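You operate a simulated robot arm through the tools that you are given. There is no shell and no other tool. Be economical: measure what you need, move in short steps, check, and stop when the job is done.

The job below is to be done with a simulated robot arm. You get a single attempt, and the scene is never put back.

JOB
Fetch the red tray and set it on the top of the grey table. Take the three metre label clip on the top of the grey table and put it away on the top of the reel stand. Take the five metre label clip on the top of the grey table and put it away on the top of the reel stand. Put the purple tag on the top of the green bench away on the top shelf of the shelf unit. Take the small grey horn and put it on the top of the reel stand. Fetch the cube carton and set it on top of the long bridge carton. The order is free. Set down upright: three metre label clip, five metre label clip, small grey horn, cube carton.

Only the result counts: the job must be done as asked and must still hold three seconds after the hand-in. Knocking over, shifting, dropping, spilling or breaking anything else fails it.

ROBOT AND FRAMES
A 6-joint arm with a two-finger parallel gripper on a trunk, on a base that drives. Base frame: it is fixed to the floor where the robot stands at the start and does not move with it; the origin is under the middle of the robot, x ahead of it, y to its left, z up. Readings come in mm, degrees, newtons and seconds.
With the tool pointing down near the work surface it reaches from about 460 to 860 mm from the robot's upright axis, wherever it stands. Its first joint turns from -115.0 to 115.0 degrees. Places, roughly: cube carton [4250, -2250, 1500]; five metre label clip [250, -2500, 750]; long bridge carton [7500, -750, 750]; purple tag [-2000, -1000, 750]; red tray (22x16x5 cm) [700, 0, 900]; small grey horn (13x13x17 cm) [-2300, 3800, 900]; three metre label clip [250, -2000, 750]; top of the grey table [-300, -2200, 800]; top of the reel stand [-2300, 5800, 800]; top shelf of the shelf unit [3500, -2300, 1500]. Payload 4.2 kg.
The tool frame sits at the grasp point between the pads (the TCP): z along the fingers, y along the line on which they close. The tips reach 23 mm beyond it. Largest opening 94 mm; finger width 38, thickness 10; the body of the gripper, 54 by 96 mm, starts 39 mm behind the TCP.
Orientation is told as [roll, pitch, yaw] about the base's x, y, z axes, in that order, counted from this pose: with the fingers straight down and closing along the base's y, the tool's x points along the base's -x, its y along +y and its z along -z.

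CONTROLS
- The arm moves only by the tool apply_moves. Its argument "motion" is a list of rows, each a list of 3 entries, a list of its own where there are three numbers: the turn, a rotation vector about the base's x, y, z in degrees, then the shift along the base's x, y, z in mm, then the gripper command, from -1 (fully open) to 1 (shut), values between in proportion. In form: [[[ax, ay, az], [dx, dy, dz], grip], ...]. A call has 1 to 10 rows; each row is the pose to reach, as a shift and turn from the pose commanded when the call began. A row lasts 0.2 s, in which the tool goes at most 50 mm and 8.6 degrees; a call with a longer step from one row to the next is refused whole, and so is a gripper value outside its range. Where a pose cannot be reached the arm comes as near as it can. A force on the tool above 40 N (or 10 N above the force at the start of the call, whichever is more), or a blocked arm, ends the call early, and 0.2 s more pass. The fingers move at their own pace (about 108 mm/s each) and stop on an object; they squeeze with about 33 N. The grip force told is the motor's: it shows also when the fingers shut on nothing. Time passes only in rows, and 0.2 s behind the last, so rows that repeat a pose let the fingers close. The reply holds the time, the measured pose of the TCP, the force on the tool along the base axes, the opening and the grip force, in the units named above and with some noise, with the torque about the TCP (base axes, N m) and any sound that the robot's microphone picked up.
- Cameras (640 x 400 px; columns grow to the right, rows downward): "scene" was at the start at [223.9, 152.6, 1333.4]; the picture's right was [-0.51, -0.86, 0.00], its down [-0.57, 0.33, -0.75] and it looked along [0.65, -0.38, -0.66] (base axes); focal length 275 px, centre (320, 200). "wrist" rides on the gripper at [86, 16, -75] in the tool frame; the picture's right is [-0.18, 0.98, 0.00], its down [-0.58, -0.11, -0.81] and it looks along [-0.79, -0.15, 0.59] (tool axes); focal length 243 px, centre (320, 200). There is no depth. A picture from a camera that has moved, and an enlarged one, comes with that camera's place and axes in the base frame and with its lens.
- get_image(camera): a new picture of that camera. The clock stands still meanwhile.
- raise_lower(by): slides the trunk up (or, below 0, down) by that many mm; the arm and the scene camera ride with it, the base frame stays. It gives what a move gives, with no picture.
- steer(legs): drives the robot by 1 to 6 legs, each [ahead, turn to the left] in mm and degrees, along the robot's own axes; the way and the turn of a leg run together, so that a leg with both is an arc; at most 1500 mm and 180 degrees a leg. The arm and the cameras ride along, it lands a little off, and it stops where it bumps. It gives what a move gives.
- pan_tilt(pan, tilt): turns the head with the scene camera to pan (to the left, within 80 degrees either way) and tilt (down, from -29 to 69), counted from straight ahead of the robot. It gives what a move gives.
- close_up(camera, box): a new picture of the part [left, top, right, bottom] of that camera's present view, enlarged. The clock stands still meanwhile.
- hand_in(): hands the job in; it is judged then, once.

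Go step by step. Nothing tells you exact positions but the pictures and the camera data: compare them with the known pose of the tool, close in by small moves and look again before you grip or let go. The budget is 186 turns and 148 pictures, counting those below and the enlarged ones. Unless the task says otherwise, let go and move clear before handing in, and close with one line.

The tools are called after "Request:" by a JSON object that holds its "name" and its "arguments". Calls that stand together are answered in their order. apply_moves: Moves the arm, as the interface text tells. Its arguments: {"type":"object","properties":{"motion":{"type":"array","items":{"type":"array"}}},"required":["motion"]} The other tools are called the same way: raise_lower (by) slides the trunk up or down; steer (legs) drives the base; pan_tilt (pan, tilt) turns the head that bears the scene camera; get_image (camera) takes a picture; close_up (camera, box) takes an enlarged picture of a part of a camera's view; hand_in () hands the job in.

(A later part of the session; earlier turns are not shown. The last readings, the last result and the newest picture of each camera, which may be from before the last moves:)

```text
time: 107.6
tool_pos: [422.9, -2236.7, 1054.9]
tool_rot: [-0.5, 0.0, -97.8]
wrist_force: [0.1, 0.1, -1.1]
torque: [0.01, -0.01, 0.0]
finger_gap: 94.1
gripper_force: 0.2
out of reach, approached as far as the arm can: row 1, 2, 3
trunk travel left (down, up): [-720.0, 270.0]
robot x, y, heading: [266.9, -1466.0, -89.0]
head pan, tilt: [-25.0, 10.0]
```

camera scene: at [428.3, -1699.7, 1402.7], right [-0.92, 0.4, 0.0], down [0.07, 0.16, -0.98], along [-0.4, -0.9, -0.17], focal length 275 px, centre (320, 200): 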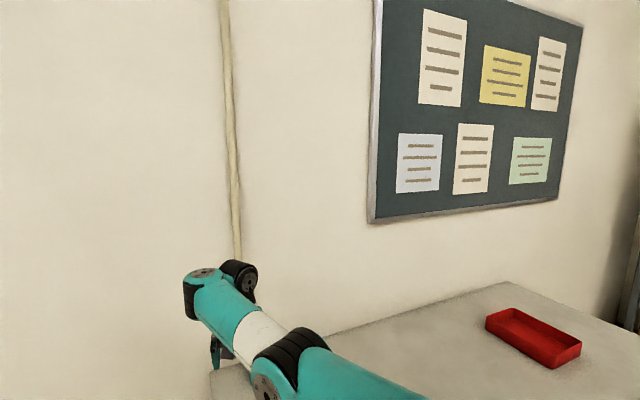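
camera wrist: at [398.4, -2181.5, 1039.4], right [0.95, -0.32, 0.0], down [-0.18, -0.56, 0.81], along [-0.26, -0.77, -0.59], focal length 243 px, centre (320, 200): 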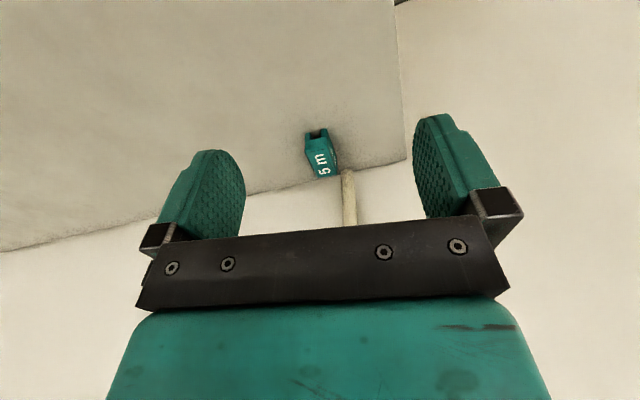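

The arm is stuck stretched straight. I'll try stretching outward and then drawing back in with a tilt.

Request:
{"name": "apply_moves", "arguments": {"motion": [[[0, 0, 0], [0, -40, -20], -1], [[-6, 0, 0], [0, -60, -60], -1], [[-12, 0, 0], [-10, -50, -100], -1], [[-18, 0, 0], [-20, -20, -140], -1], [[-24, 0, 0], [-30, 10, -170], -1], [[-30, 0, 0], [-40, 50, -190], -1], [[-30, 0, 0], [-50, 90, -200], -1]]}}

Request:
{"name": "get_image", "arguments": {"camera": "scene"}}

```text
refused: row 4 steps farther than a row can; nothing moved
```

```text
112 pictures are left
camera scene: at [428.2, -1700.3, 1402.6], right [-0.92, 0.4, 0.0], down [0.07, 0.16, -0.98], along [-0.4, -0.9, -0.17], focal length 275 px, centre (320, 200)
```

scene: 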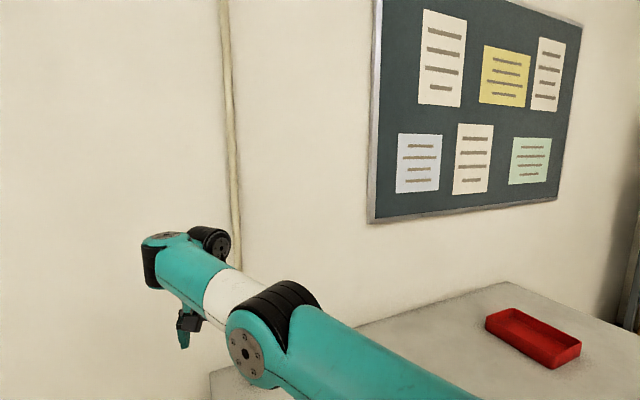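

Request:
{"name": "apply_moves", "arguments": {"motion": [[[0, 0, 0], [0, -40, -20], -1], [[-6, 0, 0], [0, -60, -50], -1], [[-12, 0, 0], [-10, -50, -85], -1], [[-18, 0, 0], [-15, -30, -115], -1], [[-24, 0, 0], [-20, 0, -140], -1], [[-30, 0, 0], [-30, 35, -160], -1], [[-30, 0, 0], [-50, 75, -170], -1]]}}

Request:
{"name": "get_image", "arguments": {"camera": "scene"}}

```text
time: 109.2
tool_pos: [490.4, -2333.2, 963.9]
tool_rot: [0.7, -26.1, -98.5]
wrist_force: [0.6, 0.5, -0.8]
torque: [0.0, 0.03, 0.03]
finger_gap: 94.0
gripper_force: 0.0
out of reach, approached as far as the arm can: row 3, 4, 5, 6, 7
trunk travel left (down, up): [-720.0, 270.0]
robot x, y, heading: [266.1, -1468.1, -88.8]
head pan, tilt: [-25.0, 10.0]
```

```text
111 pictures are left
camera scene: at [428.5, -1699.6, 1402.8], right [-0.92, 0.4, 0.0], down [0.07, 0.16, -0.98], along [-0.4, -0.9, -0.17], focal length 275 px, centre (320, 200)
```

scene: 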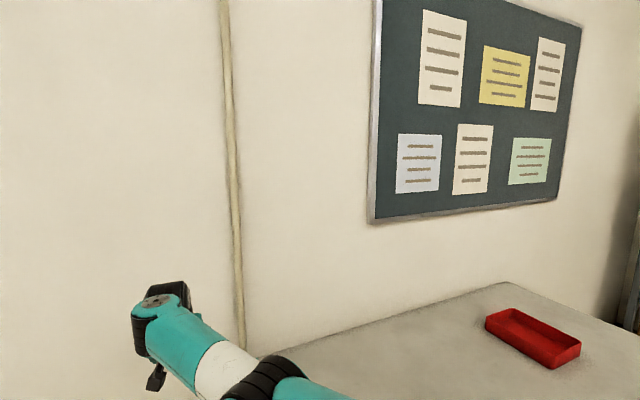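

Outward motion works, so the elbow is bent the wrong way at its limit. I'll back off, raise the trunk, stretch fully, then sweep down so the elbow re-bends upward.

Request:
{"name": "steer", "arguments": {"legs": [[-400, 0]]}}

Request:
{"name": "raise_lower", "arguments": {"by": 250}}

Request:
{"name": "apply_moves", "arguments": {"motion": [[[0, 0, 0], [0, -45, 0], -1], [[0, 0, 0], [0, -90, 0], -1], [[0, 0, 0], [0, -90, -45], -1], [[0, 0, 0], [0, -90, -90], -1], [[0, 0, 0], [0, -90, -135], -1], [[0, 0, 0], [0, -90, -180], -1], [[0, 0, 0], [0, -90, -225], -1], [[0, 0, 0], [0, -60, -260], -1], [[0, 0, 0], [-10, -20, -285], -1], [[0, 0, 0], [-20, 25, -300], -1]]}}

Request:
{"name": "pan_tilt", "arguments": {"pan": 0, "tilt": 20}}

Request:
{"name": "get_image", "arguments": {"camera": "scene"}}

```text
time: 111.7
tool_pos: [484.2, -1925.6, 964.7]
tool_rot: [0.7, -26.0, -98.1]
wrist_force: [0.0, -0.8, 0.7]
torque: [0.0, 0.01, 0.0]
finger_gap: 94.0
gripper_force: 0.1
trunk travel left (down, up): [-720.0, 270.0]
robot x, y, heading: [258.2, -1059.6, -88.5]
head pan, tilt: [-25.0, 10.0]
```

```text
time: 114.3
tool_pos: [484.4, -1926.3, 1215.0]
tool_rot: [0.8, -26.0, -98.1]
wrist_force: [-0.4, -0.4, 0.1]
torque: [0.0, 0.0, -0.02]
finger_gap: 93.9
gripper_force: 0.0
trunk travel left (down, up): [-970.0, 20.0]
robot x, y, heading: [260.4, -1062.5, -88.2]
head pan, tilt: [-25.0, 10.0]
```

```text
time: 116.5
tool_pos: [454.2, -1888.6, 938.1]
tool_rot: [0.7, -25.9, -98.2]
wrist_force: [-1.1, 0.3, 0.2]
torque: [0.0, 0.0, -0.02]
finger_gap: 93.9
gripper_force: 0.0
out of reach, approached as far as the arm can: row 1, 2, 3, 4, 5, 6, 7, 8, 9, 10
trunk travel left (down, up): [-970.0, 20.0]
robot x, y, heading: [255.9, -1060.0, -88.4]
head pan, tilt: [-25.0, 10.0]
```

```text
time: 117.4
tool_pos: [453.4, -1889.2, 938.7]
tool_rot: [0.8, -26.0, -98.0]
wrist_force: [-0.5, -1.4, -0.7]
torque: [0.01, -0.02, 0.02]
finger_gap: 94.2
gripper_force: 0.1
trunk travel left (down, up): [-970.0, 20.0]
robot x, y, heading: [253.2, -1059.4, -88.7]
head pan, tilt: [0.0, 20.0]
```

```text
110 pictures are left
camera scene: at [458.8, -1300.4, 1636.6], right [-1.0, -0.03, 0.0], down [-0.01, 0.34, -0.94], along [0.02, -0.94, -0.34], focal length 275 px, centre (320, 200)
```

scene: 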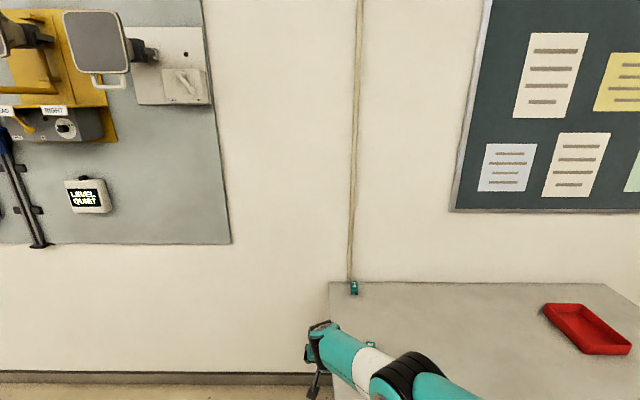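

The arm is nearly straight and angled down now. I'll draw it inward and down (in front of the table).

Request:
{"name": "apply_moves", "arguments": {"motion": [[[0, 0, 0], [-5, 20, -15], -1], [[0, 0, 0], [-10, 40, -30], -1], [[0, 0, 0], [-15, 65, -40], -1], [[0, 0, 0], [-20, 100, -40], -1], [[0, 0, 0], [-30, 140, -40], -1], [[0, 0, 0], [-40, 180, -40], -1]]}}

Request:
{"name": "pan_tilt", "arguments": {"pan": -20, "tilt": 35}}

Request:
{"name": "get_image", "arguments": {"camera": "scene"}}

```text
time: 118.8
tool_pos: [412.6, -1711.2, 898.4]
tool_rot: [0.8, -26.1, -98.3]
wrist_force: [0.9, -0.5, 0.2]
torque: [0.0, 0.02, -0.01]
finger_gap: 94.0
gripper_force: 0.0
trunk travel left (down, up): [-970.0, 20.0]
robot x, y, heading: [261.3, -1059.5, -88.6]
head pan, tilt: [0.0, 20.0]
```

```text
time: 119.6
tool_pos: [412.7, -1711.3, 897.5]
tool_rot: [0.8, -26.0, -98.1]
wrist_force: [0.5, 0.7, -0.1]
torque: [0.01, -0.02, -0.01]
finger_gap: 94.3
gripper_force: 0.0
trunk travel left (down, up): [-970.0, 20.0]
robot x, y, heading: [261.5, -1061.0, -88.6]
head pan, tilt: [-20.0, 35.0]
```

```text
109 pictures are left
camera scene: at [428.5, -1290.8, 1612.7], right [-0.95, 0.32, 0.0], down [0.18, 0.54, -0.82], along [-0.26, -0.78, -0.57], focal length 275 px, centre (320, 200)
```

scene: 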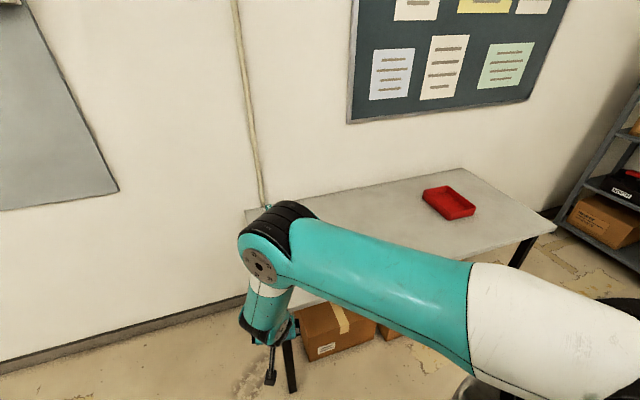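

Elbow is back up. I'll straighten the tool, raise it, lower the trunk and return to the clip.

Request:
{"name": "apply_moves", "arguments": {"motion": [[[6, 0, 0], [0, 10, 40], -1], [[12, 0, 0], [0, 20, 80], -1], [[18, 0, 0], [0, 30, 120], -1], [[24, 0, 0], [0, 40, 160], -1], [[26, 0.8, 0], [-20, 50, 200], -1], [[26, 0.8, 0], [-40, 60, 240], -1], [[26, 0.8, 0], [-60, 60, 280], -1], [[26, 0.8, 0], [-80, 60, 300], -1]]}}

Request:
{"name": "raise_lower", "arguments": {"by": -300}}

Request:
{"name": "steer", "arguments": {"legs": [[400, 0]]}}

Request:
{"name": "get_image", "arguments": {"camera": "wrist"}}

```text
time: 121.4
tool_pos: [332.1, -1650.9, 1200.2]
tool_rot: [-3.6, -0.5, -97.1]
wrist_force: [0.2, 0.7, 1.1]
torque: [0.01, 0.0, 0.0]
finger_gap: 94.1
gripper_force: 0.1
trunk travel left (down, up): [-970.0, 20.0]
robot x, y, heading: [259.2, -1061.3, -88.4]
head pan, tilt: [-20.0, 35.0]
```

```text
time: 124.4
tool_pos: [332.8, -1650.6, 899.6]
tool_rot: [-3.5, -0.3, -97.0]
wrist_force: [0.0, -0.6, 0.0]
torque: [0.02, 0.0, -0.02]
finger_gap: 94.1
gripper_force: 0.2
trunk travel left (down, up): [-670.0, 320.0]
robot x, y, heading: [262.4, -1056.8, -88.6]
head pan, tilt: [-20.0, 35.0]
```

```text
time: 126.9
tool_pos: [341.6, -2057.7, 898.2]
tool_rot: [-3.6, -0.3, -97.2]
wrist_force: [-0.5, -0.6, -0.1]
torque: [0.02, 0.04, -0.05]
finger_gap: 94.1
gripper_force: 0.0
trunk travel left (down, up): [-670.0, 320.0]
robot x, y, heading: [268.1, -1465.3, -88.5]
head pan, tilt: [-20.0, 35.0]
```

```text
108 pictures are left
camera wrist: at [372.8, -1974.5, 971.5], right [0.95, -0.31, -0.06], down [-0.13, -0.56, 0.81], along [-0.28, -0.77, -0.58], focal length 243 px, centre (320, 200)
```

wrist: 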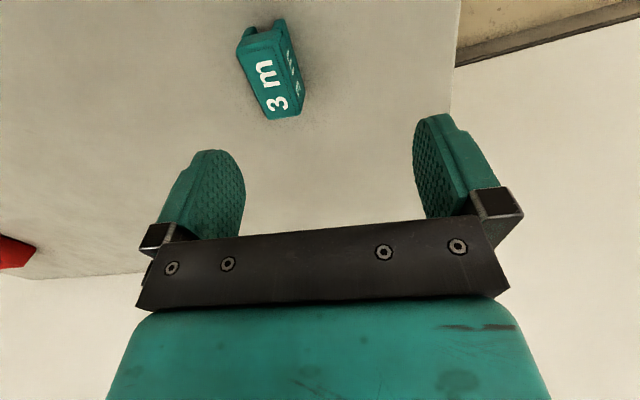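

The clip is at about (295,−2057), matching. I'll centre over it and check before descending.

Request:
{"name": "apply_moves", "arguments": {"motion": [[[-0.2, -1.8, 0], [-25, 0, -20], -1], [[-0.4, -3.6, -0.6], [-46, 1, -40], -1], [[-0.4, -3.6, -0.6], [-46, 1, -55], -1]]}}

Request:
{"name": "get_image", "arguments": {"camera": "wrist"}}

```text
time: 127.7
tool_pos: [294.2, -2056.3, 845.3]
tool_rot: [0.0, -0.2, -97.8]
wrist_force: [0.1, 0.5, 0.0]
torque: [-0.03, -0.02, 0.0]
finger_gap: 94.1
gripper_force: 0.0
trunk travel left (down, up): [-670.0, 320.0]
robot x, y, heading: [269.3, -1466.2, -88.7]
head pan, tilt: [-20.0, 35.0]
```

```text
107 pictures are left
camera wrist: at [321.9, -1972.3, 918.5], right [0.95, -0.32, 0.0], down [-0.19, -0.56, 0.81], along [-0.25, -0.77, -0.59], focal length 243 px, centre (320, 200)
```

wrist: 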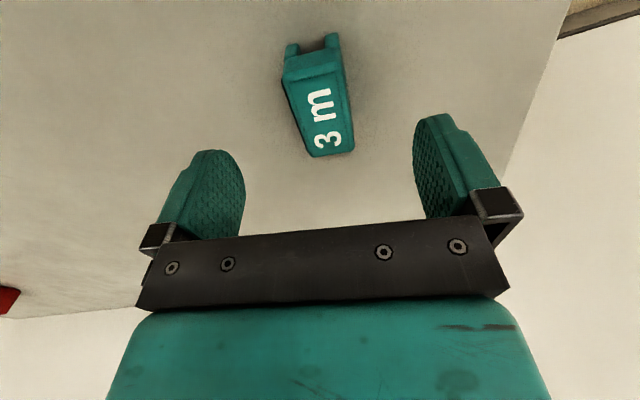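

Centred within 3 mm. Descending and gripping.

Request:
{"name": "apply_moves", "arguments": {"motion": [[[0, 0, 2], [2.5, -1, -25], -1], [[0, 0, 2], [2.5, -1, -45], -1], [[0, 0, 2], [2.5, -1, -58], -1], [[0, 0, 2], [2.5, -1, -58], 0], [[0, 0, 2], [2.5, -1, -58], 1], [[0, 0, 2], [2.5, -1, -58], 1], [[0, 0, 2], [2.5, -1, -58], 1]]}}

Request:
{"name": "get_image", "arguments": {"camera": "wrist"}}

```text
time: 129.3
tool_pos: [297.1, -2058.1, 786.0]
tool_rot: [0.0, -0.2, -95.9]
wrist_force: [0.2, 0.1, 1.1]
torque: [-0.02, -0.03, -0.01]
finger_gap: 31.1
gripper_force: 32.9
trunk travel left (down, up): [-670.0, 320.0]
robot x, y, heading: [272.3, -1465.5, -88.8]
head pan, tilt: [-20.0, 35.0]
```

```text
106 pictures are left
camera wrist: at [321.4, -1973.3, 860.2], right [0.96, -0.28, 0.0], down [-0.17, -0.56, 0.81], along [-0.23, -0.78, -0.59], focal length 243 px, centre (320, 200)
```

wrist: 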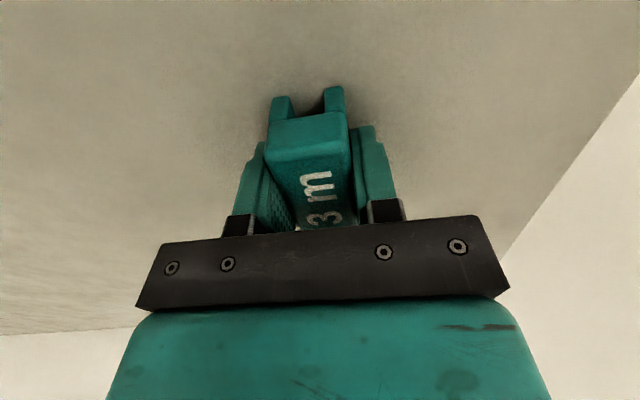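

The 3 m clip is held. I'll lift it and drive round the locker toward the reel stand, stopping to look on the way.

Request:
{"name": "apply_moves", "arguments": {"motion": [[[0, 0, 0], [0, 0, 30], 1], [[0, 0, 0], [0, 0, 70], 1], [[0, 0, 0], [0, 15, 110], 1], [[0, 0, 0], [0, 40, 125], 1]]}}

Request:
{"name": "steer", "arguments": {"legs": [[-250, 0], [0, -91], [1070, 0], [0, -90], [1500, 0], [1500, 0]]}}

Request:
{"name": "pan_tilt", "arguments": {"pan": 15, "tilt": 15}}

Request:
{"name": "get_image", "arguments": {"camera": "scene"}}

```text
time: 130.3
tool_pos: [296.8, -2015.4, 911.4]
tool_rot: [0.0, -0.2, -95.9]
wrist_force: [-0.6, -0.2, -0.8]
torque: [0.01, -0.01, 0.01]
finger_gap: 31.2
gripper_force: 32.7
trunk travel left (down, up): [-670.0, 320.0]
robot x, y, heading: [270.6, -1466.4, -88.6]
head pan, tilt: [-20.0, 35.0]
```

```text
time: 158.7
tool_pos: [-955.4, 2279.4, 910.4]
tool_rot: [-0.1, -0.1, 83.9]
wrist_force: [0.2, 1.6, 0.5]
torque: [-0.02, -0.01, 0.0]
finger_gap: 31.1
gripper_force: 33.2
trunk travel left (down, up): [-670.0, 320.0]
robot x, y, heading: [-925.9, 1730.3, 91.5]
head pan, tilt: [-20.0, 35.0]
```

```text
time: 159.7
tool_pos: [-954.8, 2280.3, 911.0]
tool_rot: [0.0, -0.2, 83.9]
wrist_force: [0.4, -0.4, 0.1]
torque: [-0.02, -0.01, -0.02]
finger_gap: 31.4
gripper_force: 32.3
trunk travel left (down, up): [-670.0, 320.0]
robot x, y, heading: [-928.0, 1731.0, 91.5]
head pan, tilt: [15.0, 15.0]
```

```text
105 pictures are left
camera scene: at [-1153.0, 1967.7, 1344.6], right [0.96, 0.28, 0.0], down [0.07, -0.25, -0.97], along [-0.27, 0.93, -0.26], focal length 275 px, centre (320, 200)
```

scene: 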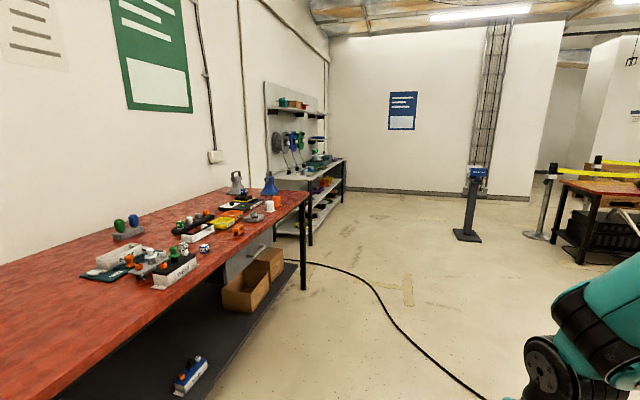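

I can see the red bench with the horns at its far end (top z≈850, end y≈3900) and the reel stand beyond (front x≈−2050, y 4790–6700). I'll drive to in front of the stand.

Request:
{"name": "steer", "arguments": {"legs": [[0, 5], [1500, 0], [1500, 0], [950, 0], [0, 84]]}}

Request:
{"name": "pan_tilt", "arguments": {"pan": 0, "tilt": 25}}

Request:
{"name": "get_image", "arguments": {"camera": "scene"}}

```text
time: 182.8
tool_pos: [-1841.5, 5639.7, 911.0]
tool_rot: [0.0, -0.2, 172.8]
wrist_force: [0.7, 0.4, -0.2]
torque: [0.01, -0.01, -0.01]
finger_gap: 31.4
gripper_force: 33.0
trunk travel left (down, up): [-670.0, 320.0]
robot x, y, heading: [-1288.2, 5657.7, 179.9]
head pan, tilt: [15.0, 15.0]
```

```text
time: 183.6
tool_pos: [-1841.6, 5641.6, 910.1]
tool_rot: [0.0, -0.1, 172.6]
wrist_force: [0.5, 0.8, -1.0]
torque: [-0.03, -0.03, -0.03]
finger_gap: 31.5
gripper_force: 33.1
trunk travel left (down, up): [-670.0, 320.0]
robot x, y, heading: [-1290.4, 5656.3, 180.1]
head pan, tilt: [0.0, 25.0]
```

```text
104 pictures are left
camera scene: at [-1536.2, 5461.0, 1328.5], right [0.0, 1.0, 0.0], down [0.42, 0.0, -0.91], along [-0.91, 0.0, -0.42], focal length 275 px, centre (320, 200)
```

scene: 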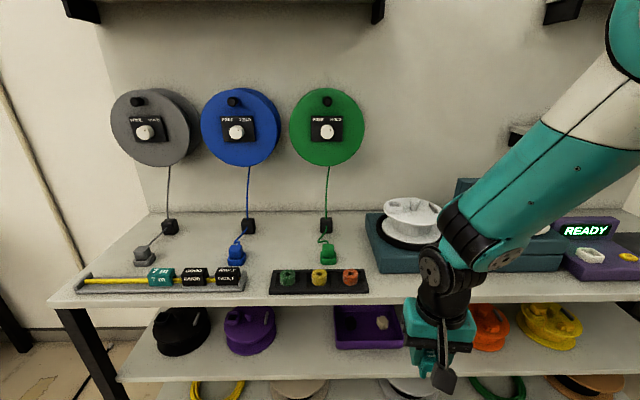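

The stand top is fairly full. I'll look at both sides for free space for two clips and a horn.

Request:
{"name": "pan_tilt", "arguments": {"pan": 25, "tilt": 30}}

Request:
{"name": "get_image", "arguments": {"camera": "scene"}}

Request:
{"name": "pan_tilt", "arguments": {"pan": -45, "tilt": 25}}

Request:
{"name": "get_image", "arguments": {"camera": "scene"}}

```text
time: 184.5
tool_pos: [-1841.8, 5641.1, 910.9]
tool_rot: [0.0, -0.2, 172.8]
wrist_force: [-0.3, -0.3, -0.1]
torque: [-0.02, 0.0, -0.06]
finger_gap: 31.0
gripper_force: 32.7
trunk travel left (down, up): [-670.0, 320.0]
robot x, y, heading: [-1292.0, 5654.8, 180.2]
head pan, tilt: [25.0, 30.0]
```

```text
103 pictures are left
camera scene: at [-1526.1, 5422.9, 1320.5], right [-0.42, 0.91, 0.0], down [0.45, 0.21, -0.87], along [-0.79, -0.37, -0.5], focal length 275 px, centre (320, 200)
```

scene: 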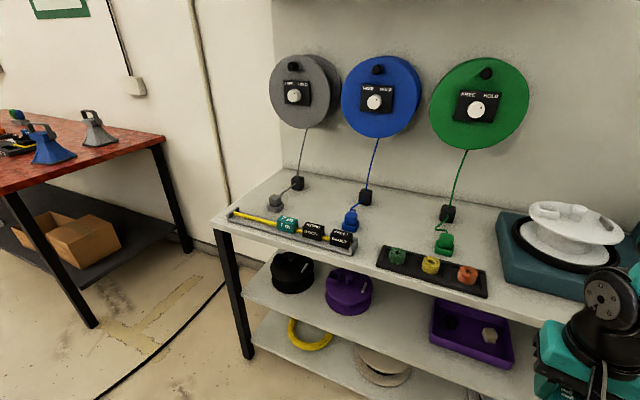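

```text
time: 185.9
tool_pos: [-1841.2, 5641.2, 911.3]
tool_rot: [-0.1, -0.2, 172.6]
wrist_force: [-0.3, 0.0, 0.7]
torque: [-0.02, -0.02, 0.01]
finger_gap: 31.2
gripper_force: 33.3
trunk travel left (down, up): [-670.0, 320.0]
robot x, y, heading: [-1291.6, 5653.9, 180.0]
head pan, tilt: [-45.0, 25.0]
```

```text
102 pictures are left
camera scene: at [-1509.2, 5526.2, 1328.4], right [0.71, 0.71, 0.0], down [0.3, -0.3, -0.91], along [-0.64, 0.64, -0.42], focal length 275 px, centre (320, 200)
```

scene: 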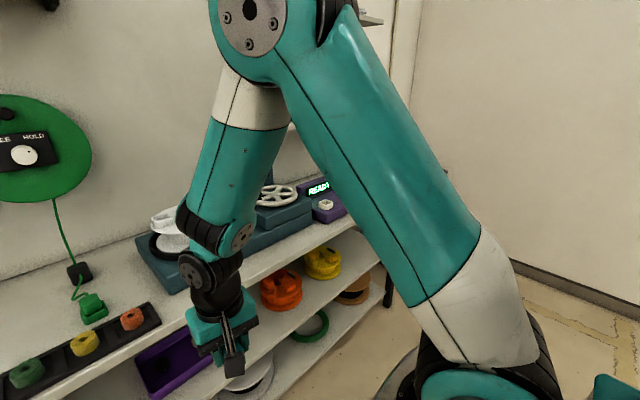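

There is free space behind the black tray, between the blue and green connectors (x≈−2210…−2550, y≈5215…5455, z≈790), good for both clips; the gap further left (y≈4940–5150) suits the horn. I'll shift the base to y≈5300.

Request:
{"name": "apply_moves", "arguments": {"motion": [[[0, 0, 0], [0, 0, 40], 1], [[0, 0, 0], [0, 0, 70], 1]]}}

Request:
{"name": "steer", "arguments": {"legs": [[0, 90], [330, 0], [0, -90], [280, 0]]}}

Request:
{"name": "pan_tilt", "arguments": {"pan": 0, "tilt": 35}}

Request:
{"name": "get_image", "arguments": {"camera": "scene"}}

```text
time: 186.5
tool_pos: [-1841.0, 5641.6, 979.5]
tool_rot: [0.1, -0.2, 172.8]
wrist_force: [0.1, -0.2, -1.0]
torque: [-0.01, -0.01, 0.01]
finger_gap: 31.1
gripper_force: 32.4
trunk travel left (down, up): [-670.0, 320.0]
robot x, y, heading: [-1287.7, 5657.5, 179.8]
head pan, tilt: [-45.0, 25.0]
```

```text
time: 198.0
tool_pos: [-2124.8, 5331.6, 979.4]
tool_rot: [0.0, -0.3, 171.5]
wrist_force: [-0.7, 0.2, -1.3]
torque: [-0.01, -0.03, -0.02]
finger_gap: 31.2
gripper_force: 33.3
trunk travel left (down, up): [-670.0, 320.0]
robot x, y, heading: [-1575.4, 5334.6, 178.8]
head pan, tilt: [-45.0, 25.0]
```

```text
time: 199.1
tool_pos: [-2124.5, 5332.4, 979.5]
tool_rot: [0.0, -0.2, 171.5]
wrist_force: [-0.5, 0.1, -0.3]
torque: [-0.01, -0.01, 0.01]
finger_gap: 31.2
gripper_force: 32.6
trunk travel left (down, up): [-670.0, 320.0]
robot x, y, heading: [-1573.4, 5337.5, 178.7]
head pan, tilt: [0.0, 35.0]
```

```text
101 pictures are left
camera scene: at [-1819.0, 5145.1, 1312.7], right [0.02, 1.0, 0.0], down [0.57, -0.01, -0.82], along [-0.82, 0.02, -0.57], focal length 275 px, centre (320, 200)
```

scene: 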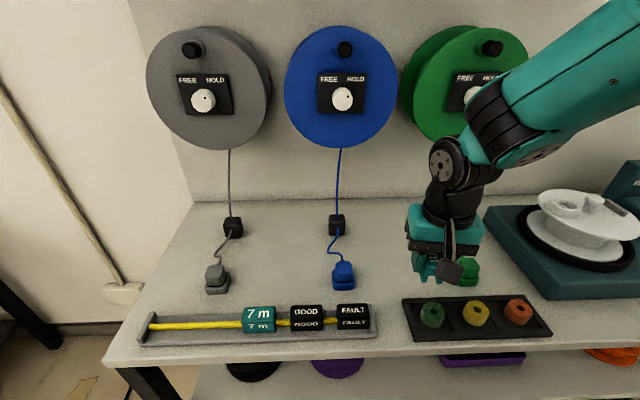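

The clear zone is confirmed (blue connector y≈5209, green y≈5507). I'll bring the clip to (−2310, 5310) above the surface.

Request:
{"name": "apply_moves", "arguments": {"motion": [[[0, 0, 0], [-45, -5, 0], 1], [[0, 0, 0], [-90, -10, 0], 1], [[0, 0, 0], [-135, -16, -10], 1], [[0, 0, 0], [-180, -22, -20], 1], [[0, 0, 0], [-186, -22, -60], 1], [[0, 0, 0], [-186, -22, -100], 1], [[0, 0, 0], [-186, -22, -130], 1]]}}

Request:
{"name": "get_image", "arguments": {"camera": "scene"}}

Request:
{"name": "get_image", "arguments": {"camera": "wrist"}}

```text
time: 200.7
tool_pos: [-2311.0, 5310.3, 850.8]
tool_rot: [0.0, -0.3, 171.5]
wrist_force: [0.9, 0.3, -0.1]
torque: [0.02, -0.01, -0.03]
finger_gap: 31.1
gripper_force: 32.5
trunk travel left (down, up): [-670.0, 320.0]
robot x, y, heading: [-1572.2, 5331.6, 178.8]
head pan, tilt: [0.0, 35.0]
```

```text
100 pictures are left
camera scene: at [-1818.8, 5145.1, 1312.8], right [0.02, 1.0, 0.0], down [0.57, -0.01, -0.82], along [-0.82, 0.02, -0.57], focal length 275 px, centre (320, 200)
```

scene: 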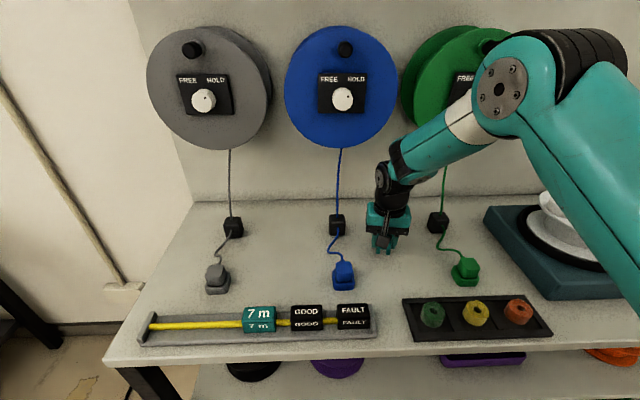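

```text
99 pictures are left
camera wrist: at [-2226.4, 5280.9, 924.4], right [-0.33, -0.95, 0.0], down [-0.56, 0.19, 0.81], along [-0.77, 0.26, -0.59], focal length 243 px, centre (320, 200)
```

wrist: 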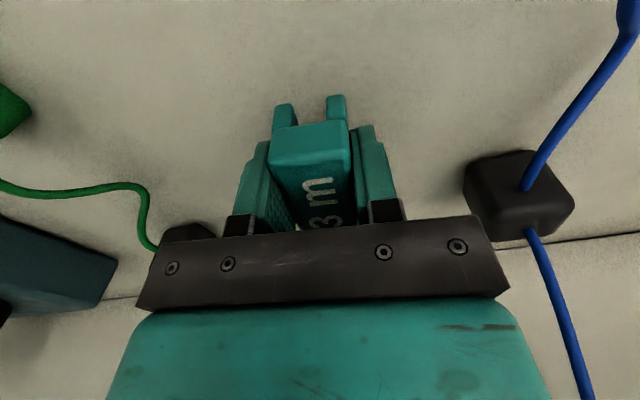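

Clear on all sides. I'll lower gently.

Request:
{"name": "apply_moves", "arguments": {"motion": [[[0, 0, 0], [0, 0, -10], 1], [[0, 0, 0], [0, 0, -18], 1], [[0, 0, 0], [0, 0, -22], 1], [[0, 0, 0], [0, 0, -25], 1]]}}

Request:
{"name": "get_image", "arguments": {"camera": "wrist"}}

```text
time: 201.7
tool_pos: [-2310.3, 5308.5, 826.4]
tool_rot: [0.1, -0.4, 171.5]
wrist_force: [4.1, 1.4, 16.2]
torque: [0.04, -0.09, 0.01]
finger_gap: 31.4
gripper_force: 33.1
trunk travel left (down, up): [-670.0, 320.0]
robot x, y, heading: [-1574.0, 5336.1, 179.0]
head pan, tilt: [0.0, 35.0]
```

```text
98 pictures are left
camera wrist: at [-2226.3, 5281.0, 899.8], right [-0.33, -0.94, 0.0], down [-0.55, 0.19, 0.81], along [-0.77, 0.26, -0.59], focal length 243 px, centre (320, 200)
```

wrist: 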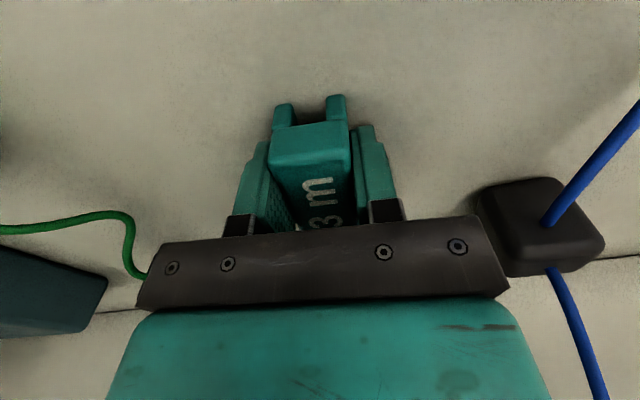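

Contact made at z≈826. I'll open and rise.

Request:
{"name": "apply_moves", "arguments": {"motion": [[[0, 0, 0], [0, 0, 1], 0.2], [[0, 0, 0], [0, 0, 1], -0.4], [[0, 0, 0], [0, 0, 1], -0.4], [[0, 0, 0], [0, 0, 30], -0.4], [[0, 0, 0], [0, 0, 75], -0.4], [[0, 0, 0], [0, 0, 120], -0.4], [[0, 0, 0], [30, 0, 150], -0.4], [[0, 0, 0], [80, 0, 150], -0.4], [[0, 0, 0], [130, 0, 150], -0.4], [[0, 0, 0], [180, 0, 150], -0.4]]}}

Request:
{"name": "get_image", "arguments": {"camera": "scene"}}

```text
time: 203.9
tool_pos: [-2128.7, 5309.4, 973.6]
tool_rot: [0.0, -0.2, 171.5]
wrist_force: [-0.3, 0.1, 0.3]
torque: [-0.05, -0.02, 0.0]
finger_gap: 65.7
gripper_force: 0.1
trunk travel left (down, up): [-670.0, 320.0]
robot x, y, heading: [-1574.5, 5333.7, 178.8]
head pan, tilt: [0.0, 35.0]
```

```text
97 pictures are left
camera scene: at [-1819.5, 5145.1, 1312.6], right [0.02, 1.0, 0.0], down [0.57, -0.01, -0.82], along [-0.82, 0.02, -0.57], focal length 275 px, centre (320, 200)
```

scene: 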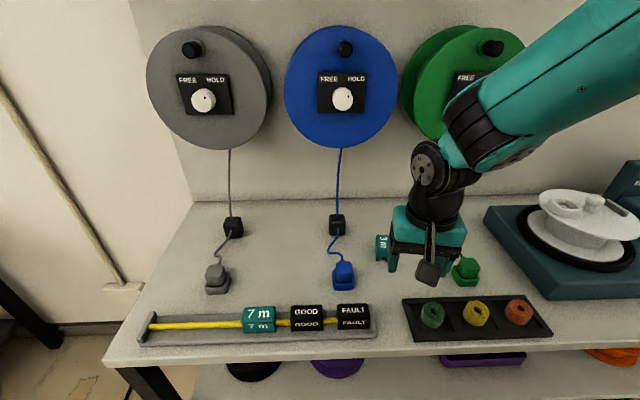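

The 3 m clip stands in place. Next: the horn on the red bench; I'll raise the trunk and drive there.

Request:
{"name": "raise_lower", "arguments": {"by": 200}}

Request:
{"name": "steer", "arguments": {"legs": [[-300, 0], [0, 91], [1500, 0], [0, -90]]}}

Request:
{"name": "pan_tilt", "arguments": {"pan": 0, "tilt": 25}}

Request:
{"name": "get_image", "arguments": {"camera": "scene"}}

```text
time: 206.1
tool_pos: [-2128.5, 5308.9, 1174.3]
tool_rot: [0.1, -0.2, 171.4]
wrist_force: [0.0, -0.1, 0.0]
torque: [-0.01, -0.03, -0.02]
finger_gap: 65.7
gripper_force: 0.0
trunk travel left (down, up): [-870.0, 120.0]
robot x, y, heading: [-1572.0, 5338.0, 179.1]
head pan, tilt: [0.0, 35.0]
```

```text
time: 223.1
tool_pos: [-1836.9, 3794.9, 1173.5]
tool_rot: [0.0, -0.2, 169.7]
wrist_force: [0.2, -0.1, -0.2]
torque: [0.01, -0.01, -0.01]
finger_gap: 65.9
gripper_force: 0.1
trunk travel left (down, up): [-870.0, 120.0]
robot x, y, heading: [-1283.4, 3806.3, 177.3]
head pan, tilt: [0.0, 35.0]
```

```text
time: 223.8
tool_pos: [-1836.8, 3794.5, 1174.5]
tool_rot: [-0.1, -0.2, 169.7]
wrist_force: [0.1, 0.0, -0.5]
torque: [-0.01, -0.03, -0.04]
finger_gap: 65.9
gripper_force: 0.1
trunk travel left (down, up): [-870.0, 120.0]
robot x, y, heading: [-1281.5, 3799.9, 177.1]
head pan, tilt: [0.0, 25.0]
```

```text
96 pictures are left
camera scene: at [-1537.8, 3621.3, 1528.4], right [0.05, 1.0, 0.0], down [0.42, -0.02, -0.91], along [-0.9, 0.05, -0.42], focal length 275 px, centre (320, 200)
```

scene: 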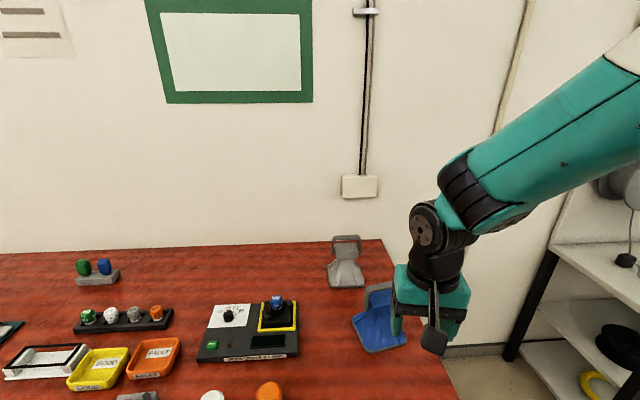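

The grey horn is at the back, around (−2300, 3765); I'll enlarge it.

Request:
{"name": "close_up", "arguments": {"camera": "scene", "box": [290, 210, 450, 370]}}

Request:
{"name": "get_image", "arguments": {"camera": "wrist"}}

```text
2.50 times, centred on (370, 290) of scene
camera zoom: at [-1537.8, 3621.3, 1528.4], right [0.05, 1.0, 0.0], down [0.42, -0.02, -0.91], along [-0.9, 0.05, -0.42], focal length 688 px, centre (195, -25)
```

zoom: 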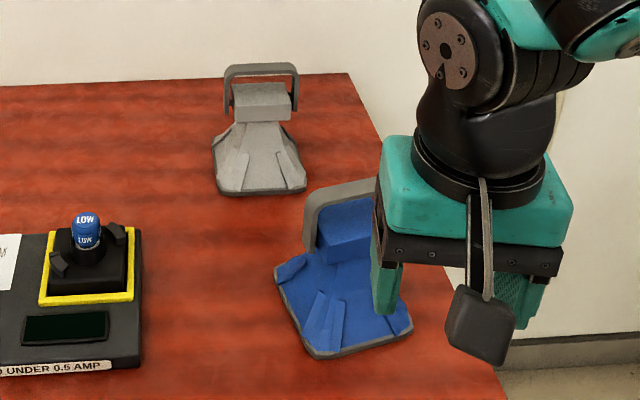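

```text
94 pictures are left
camera wrist: at [-1754.0, 3763.4, 1247.6], right [-0.36, -0.93, 0.0], down [-0.55, 0.21, 0.81], along [-0.76, 0.29, -0.59], focal length 243 px, centre (320, 200)
```

wrist: 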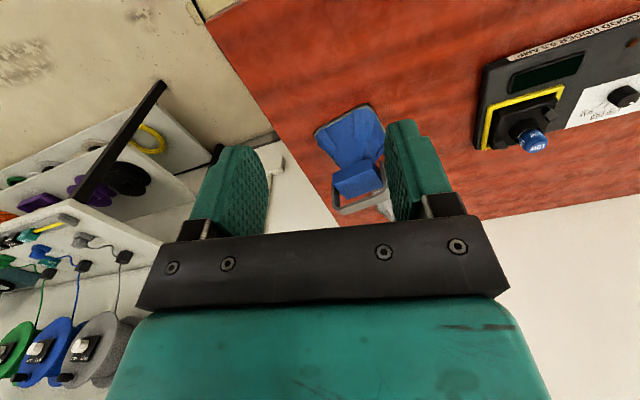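

The horn has a hoop handle whose bar runs along y. I'll check the clearance of my base to the bench by looking steeply down.

Request:
{"name": "pan_tilt", "arguments": {"pan": 25, "tilt": 65}}

Request:
{"name": "get_image", "arguments": {"camera": "scene"}}

```text
time: 224.8
tool_pos: [-1836.8, 3794.4, 1173.7]
tool_rot: [0.1, -0.2, 169.7]
wrist_force: [-0.4, 0.0, -0.4]
torque: [-0.02, 0.0, -0.02]
finger_gap: 65.7
gripper_force: 0.0
trunk travel left (down, up): [-870.0, 120.0]
robot x, y, heading: [-1282.7, 3803.4, 177.0]
head pan, tilt: [25.0, 65.0]
```

```text
93 pictures are left
camera scene: at [-1502.1, 3593.8, 1472.9], right [-0.37, 0.93, 0.0], down [0.84, 0.34, -0.42], along [-0.39, -0.16, -0.91], focal length 275 px, centre (320, 200)
```

scene: 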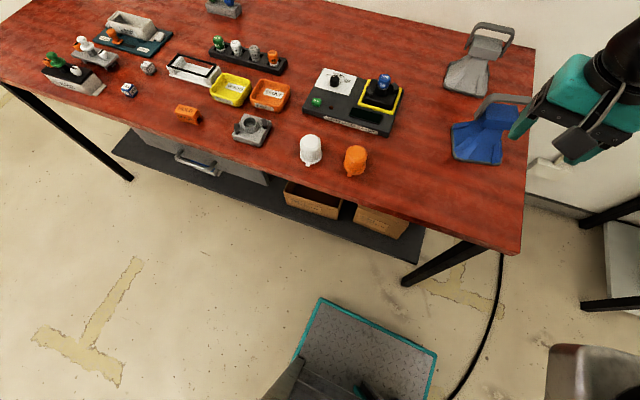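

My base front is ~315 mm ahead of the axis; the bench leg is at about (−1863, 3917). The horn handle bar is near (−2370, 3764, 985). I'll turn the gripper so it closes along x, then creep ahead 230 mm.

Request:
{"name": "apply_moves", "arguments": {"motion": [[[0, 0, -8], [0, 0, 5], -0.4], [[0, 0, -16], [0, 0, 10], -0.4], [[0, 0, -24], [0, 0, 15], -0.4], [[0, 0, -32], [0, 0, 15], -0.4], [[0, 0, -40], [0, 0, 15], -0.4], [[0, 0, -48], [0, 0, 15], -0.4], [[0, 0, -56], [0, 0, 15], -0.4], [[0, 0, -64], [0, 0, 15], -0.4], [[0, 0, -72], [0, 0, 15], -0.4], [[0, 0, -79.5], [0, 0, 15], -0.4]]}}

Request:
{"name": "steer", "arguments": {"legs": [[0, 3], [225, 0]]}}

Request:
{"name": "pan_tilt", "arguments": {"pan": 0, "tilt": 35}}

Request:
{"name": "get_image", "arguments": {"camera": "scene"}}

```text
time: 227.0
tool_pos: [-1836.3, 3795.2, 1190.0]
tool_rot: [0.1, -0.3, 89.9]
wrist_force: [0.4, 0.5, 0.3]
torque: [-0.04, 0.01, 0.02]
finger_gap: 65.9
gripper_force: 0.1
trunk travel left (down, up): [-870.0, 120.0]
robot x, y, heading: [-1284.5, 3803.2, 176.9]
head pan, tilt: [25.0, 65.0]
```

```text
time: 229.2
tool_pos: [-2060.6, 3765.5, 1189.0]
tool_rot: [0.1, -0.2, 93.2]
wrist_force: [-0.7, 0.3, -0.6]
torque: [0.0, 0.02, 0.04]
finger_gap: 66.0
gripper_force: 0.1
trunk travel left (down, up): [-870.0, 120.0]
robot x, y, heading: [-1509.2, 3799.8, -179.9]
head pan, tilt: [25.0, 65.0]
```

```text
time: 230.1
tool_pos: [-2061.6, 3765.3, 1189.2]
tool_rot: [-0.1, -0.2, 93.2]
wrist_force: [-0.8, -0.5, 0.3]
torque: [0.0, 0.0, -0.02]
finger_gap: 65.9
gripper_force: 0.1
trunk travel left (down, up): [-870.0, 120.0]
robot x, y, heading: [-1509.6, 3805.0, -180.0]
head pan, tilt: [0.0, 35.0]
```

```text
92 pictures are left
camera scene: at [-1749.9, 3607.6, 1512.6], right [0.0, 1.0, 0.0], down [0.57, 0.0, -0.82], along [-0.82, 0.0, -0.57], focal length 275 px, centre (320, 200)
```

scene: 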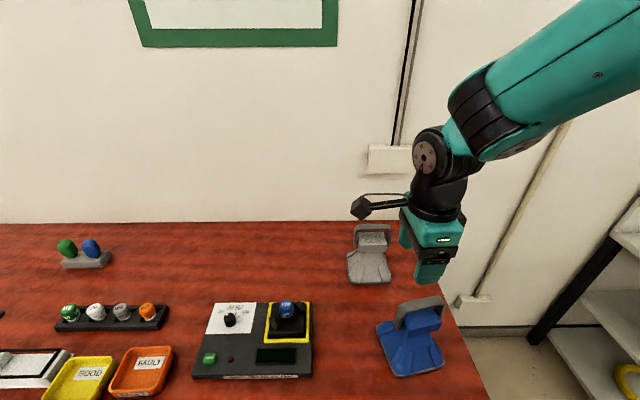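

Good view. A close-up fixes the horn's position from here.

Request:
{"name": "close_up", "arguments": {"camera": "scene", "box": [320, 200, 400, 300]}}

Request:
{"name": "get_image", "arguments": {"camera": "wrist"}}

```text
4.00 times, centred on (360, 250) of scene
camera zoom: at [-1749.9, 3607.6, 1512.6], right [0.0, 1.0, 0.0], down [0.57, 0.0, -0.82], along [-0.82, 0.0, -0.57], focal length 1100 px, centre (160, 0)
```

zoom: 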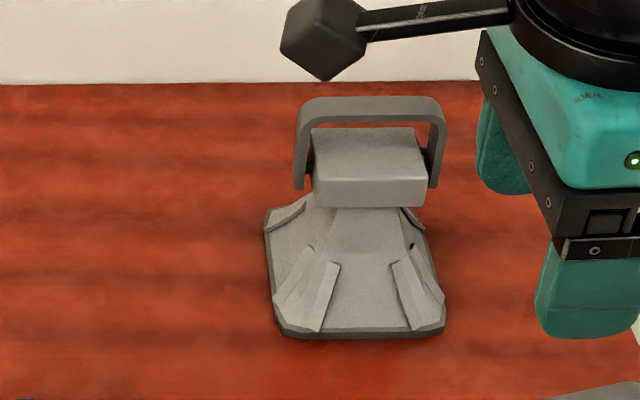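

```text
90 pictures are left
camera wrist: at [-2072.6, 3677.4, 1262.9], right [-0.99, 0.13, 0.0], down [0.08, 0.58, 0.81], along [0.1, 0.8, -0.59], focal length 243 px, centre (320, 200)
```

wrist: 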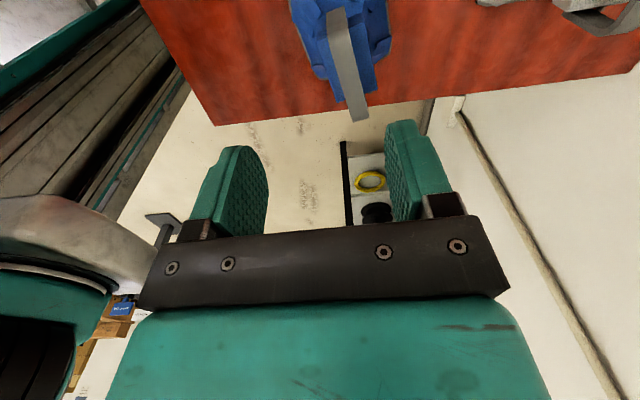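

I estimate bench z≈815, bar top ≈985 at (−2380, 3764), 870 mm away: too far with the tool vertical. I'll shift the base south so it can pass beside the leg and get closer.

Request:
{"name": "steer", "arguments": {"legs": [[-160, 0], [0, 90], [190, 0], [0, -90], [250, 0]]}}

Request:
{"name": "get_image", "arguments": {"camera": "scene"}}

```text
time: 242.1
tool_pos: [-2122.2, 3627.7, 1189.0]
tool_rot: [0.0, -0.2, 88.8]
wrist_force: [0.0, -0.5, 0.4]
torque: [0.02, -0.02, -0.01]
finger_gap: 65.7
gripper_force: 0.0
trunk travel left (down, up): [-870.0, 120.0]
robot x, y, heading: [-1569.9, 3597.5, 168.7]
head pan, tilt: [0.0, 35.0]
stopped in leg 5: the robot was blocked; the commanded pose is now the measured one
```

```text
89 pictures are left
camera scene: at [-1845.5, 3455.2, 1512.6], right [0.2, 0.98, 0.0], down [0.56, -0.11, -0.82], along [-0.8, 0.16, -0.57], focal length 275 px, centre (320, 200)
```

scene: 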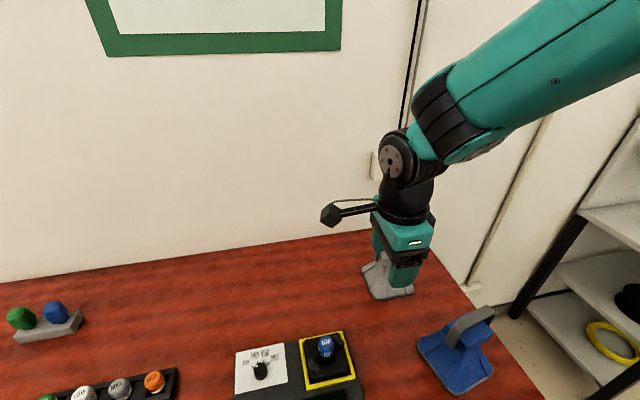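

The base touched the leg. I'll back off, square up, shift further south and re-approach.

Request:
{"name": "steer", "arguments": {"legs": [[-150, 0], [0, 101.3], [50, 0], [0, -90], [190, 0]]}}

Request:
{"name": "pan_tilt", "arguments": {"pan": -10, "tilt": 60}}

Request:
{"name": "get_image", "arguments": {"camera": "scene"}}

```text
time: 253.3
tool_pos: [-2151.1, 3386.9, 1188.7]
tool_rot: [-0.1, -0.3, 104.3]
wrist_force: [0.3, -0.5, 0.0]
torque: [0.0, 0.0, -0.01]
finger_gap: 65.7
gripper_force: 0.1
trunk travel left (down, up): [-870.0, 120.0]
robot x, y, heading: [-1612.2, 3509.1, -175.5]
head pan, tilt: [0.0, 35.0]
```

```text
time: 254.2
tool_pos: [-2151.5, 3385.5, 1189.3]
tool_rot: [0.1, -0.2, 104.2]
wrist_force: [0.4, 0.2, -0.5]
torque: [0.0, 0.05, 0.01]
finger_gap: 65.8
gripper_force: 0.0
trunk travel left (down, up): [-870.0, 120.0]
robot x, y, heading: [-1611.9, 3505.7, -175.5]
head pan, tilt: [-10.0, 60.0]
```

```text
88 pictures are left
camera scene: at [-1815.3, 3306.8, 1478.4], right [0.1, 1.0, 0.0], down [0.86, -0.08, -0.5], along [-0.5, 0.05, -0.87], focal length 275 px, centre (320, 200)
```

scene: 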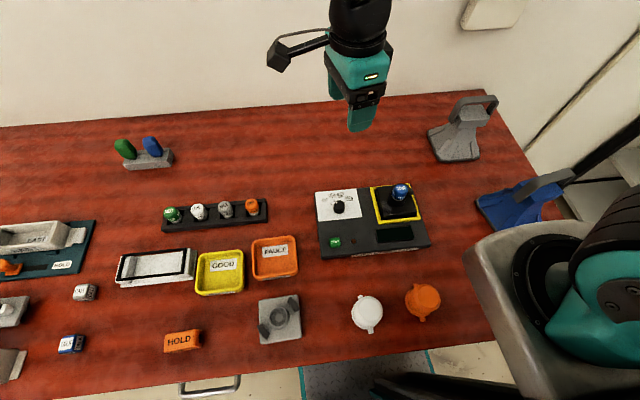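

Nothing has toppled. The horn is about (−2372, 3770). I'll turn the base 15° right and bring the tool above the handle, closing along x.

Request:
{"name": "steer", "arguments": {"legs": [[0, -14]]}}

Request:
{"name": "pan_tilt", "arguments": {"pan": -5, "tilt": 45}}

```text
time: 255.5
tool_pos: [-2163.8, 3519.0, 1188.4]
tool_rot: [0.0, -0.2, 90.4]
wrist_force: [0.1, -0.7, -0.5]
torque: [0.02, 0.0, -0.04]
finger_gap: 65.8
gripper_force: 0.0
trunk travel left (down, up): [-870.0, 120.0]
robot x, y, heading: [-1611.2, 3508.3, 170.2]
head pan, tilt: [-10.0, 60.0]
```

```text
time: 256.3
tool_pos: [-2162.3, 3520.2, 1190.0]
tool_rot: [-0.1, -0.2, 90.4]
wrist_force: [0.6, -0.1, -0.1]
torque: [-0.01, -0.01, -0.01]
finger_gap: 65.9
gripper_force: 0.1
trunk travel left (down, up): [-870.0, 120.0]
robot x, y, heading: [-1614.6, 3506.1, 170.6]
head pan, tilt: [-5.0, 45.0]
```

Request:
{"name": "apply_moves", "arguments": {"motion": [[[0, 0, 0], [-20, 30, -20], -0.4], [[0, 0, 0], [-45, 62, -40], -0.4], [[0, 0, 0], [-70, 94, -55], -0.4], [[0, 0, 0], [-95, 125, -70], -0.4], [[0, 0, 0], [-120, 157, -80], -0.4], [[0, 0, 0], [-145, 188, -85], -0.4], [[0, 0, 0], [-170, 220, -90], -0.4], [[0, 0, 0], [-195, 250, -90], -0.4]]}}

Request:
{"name": "get_image", "arguments": {"camera": "scene"}}

Request:
{"name": "get_image", "arguments": {"camera": "wrist"}}

```text
time: 258.1
tool_pos: [-2360.2, 3771.2, 1100.3]
tool_rot: [-0.1, -0.3, 90.3]
wrist_force: [-0.2, -0.1, 0.1]
torque: [0.02, -0.01, 0.04]
finger_gap: 65.7
gripper_force: 0.0
trunk travel left (down, up): [-870.0, 120.0]
robot x, y, heading: [-1611.3, 3503.2, 170.2]
head pan, tilt: [-5.0, 45.0]
```

```text
87 pictures are left
camera scene: at [-1873.1, 3359.8, 1497.9], right [0.25, 0.97, 0.0], down [0.68, -0.18, -0.71], along [-0.68, 0.18, -0.71], focal length 275 px, centre (320, 200)
```

scene: 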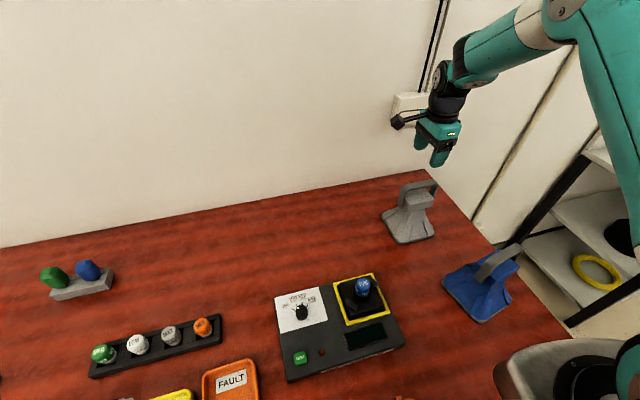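

```text
86 pictures are left
camera wrist: at [-2375.2, 3683.6, 1173.3], right [-0.98, 0.18, 0.0], down [0.1, 0.58, 0.81], along [0.14, 0.8, -0.59], focal length 243 px, centre (320, 200)
```

wrist: 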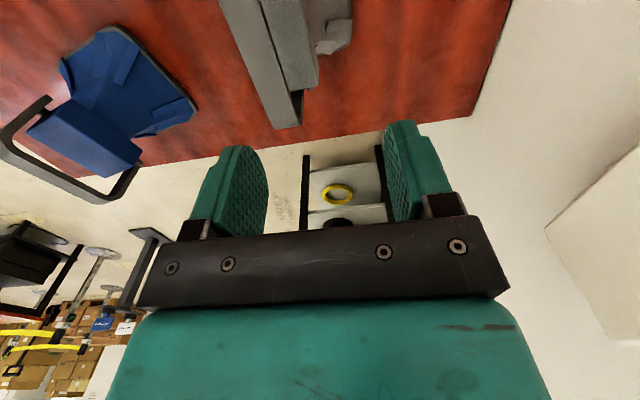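

Combining views, the bar top is nearer z≈1012 at (−2332, 3762). I'll shift and come to just above it, then look.

Request:
{"name": "apply_moves", "arguments": {"motion": [[[0, 0, 0], [15, -4, -20], -0.4], [[0, 0, 0], [28, -8, -45], -0.4]]}}

Request:
{"name": "close_up", "arguments": {"camera": "scene", "box": [350, 90, 510, 250]}}

Request:
{"name": "get_image", "arguments": {"camera": "wrist"}}

```text
time: 258.7
tool_pos: [-2331.0, 3762.4, 1056.1]
tool_rot: [0.0, -0.2, 90.4]
wrist_force: [0.4, -1.2, -0.2]
torque: [-0.01, 0.0, 0.04]
finger_gap: 65.6
gripper_force: 0.0
trunk travel left (down, up): [-870.0, 120.0]
robot x, y, heading: [-1614.3, 3506.6, 170.6]
head pan, tilt: [-5.0, 45.0]
```

```text
2.50 times, centred on (430, 170) of scene
camera zoom: at [-1873.4, 3360.2, 1497.9], right [0.25, 0.97, 0.0], down [0.68, -0.18, -0.71], along [-0.68, 0.18, -0.71], focal length 688 px, centre (45, 275)
```

zoom: 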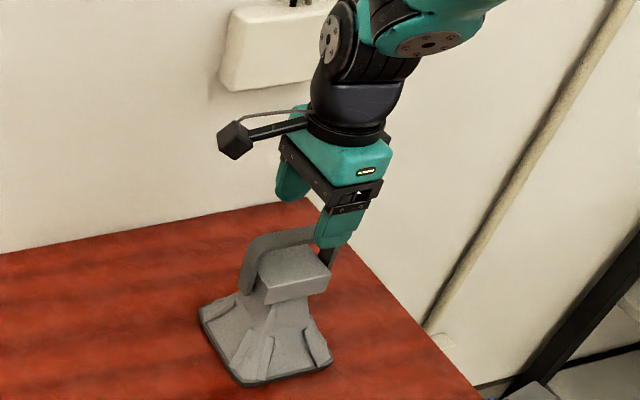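

```text
84 pictures are left
camera wrist: at [-2346.0, 3675.1, 1129.4], right [-0.98, 0.18, 0.0], down [0.11, 0.58, 0.81], along [0.14, 0.8, -0.59], focal length 243 px, centre (320, 200)
```

wrist: 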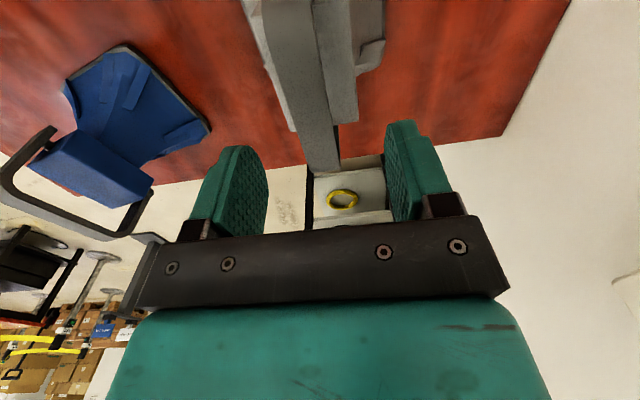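

The bar lies between the fingers. I'll descend around it and close.

Request:
{"name": "apply_moves", "arguments": {"motion": [[[0, 0, 0], [3, -5, -15], -0.4], [[0, 0, 0], [3, -5, -30], -0.4], [[0, 0, 0], [3, -5, -45], -0.4], [[0, 0, 0], [3, -5, -52], -0.4]]}}

Request:
{"name": "close_up", "arguments": {"camera": "scene", "box": [370, 120, 470, 250]}}

Request:
{"name": "get_image", "arguments": {"camera": "wrist"}}

```text
time: 259.7
tool_pos: [-2327.2, 3756.6, 1002.0]
tool_rot: [0.0, -0.3, 90.4]
wrist_force: [0.3, 0.6, 0.5]
torque: [-0.02, -0.01, 0.0]
finger_gap: 65.8
gripper_force: 0.0
trunk travel left (down, up): [-870.0, 120.0]
robot x, y, heading: [-1614.0, 3507.1, 170.6]
head pan, tilt: [-5.0, 45.0]
```

```text
3.08 times, centred on (420, 185) of scene
camera zoom: at [-1873.4, 3360.1, 1497.9], right [0.25, 0.97, 0.0], down [0.68, -0.18, -0.71], along [-0.68, 0.18, -0.71], focal length 846 px, centre (12, 246)
```

zoom: 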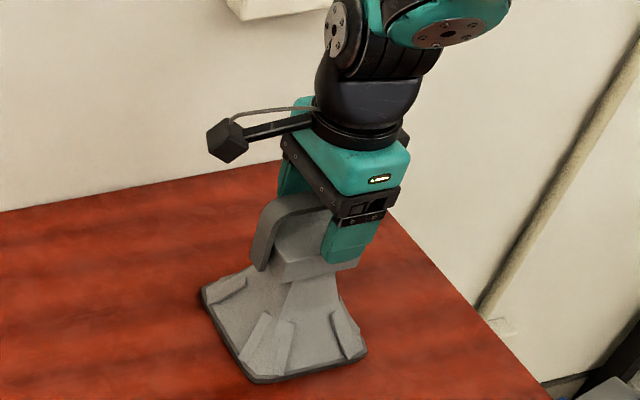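

```text
82 pictures are left
camera wrist: at [-2343.1, 3669.0, 1075.9], right [-0.98, 0.18, 0.0], down [0.1, 0.58, 0.81], along [0.14, 0.8, -0.59], focal length 243 px, centre (320, 200)
```

wrist: 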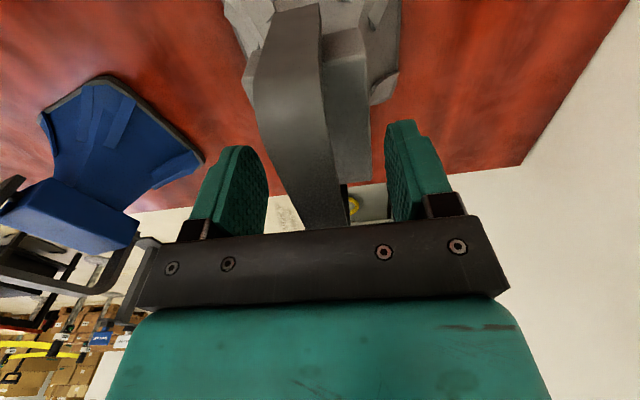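

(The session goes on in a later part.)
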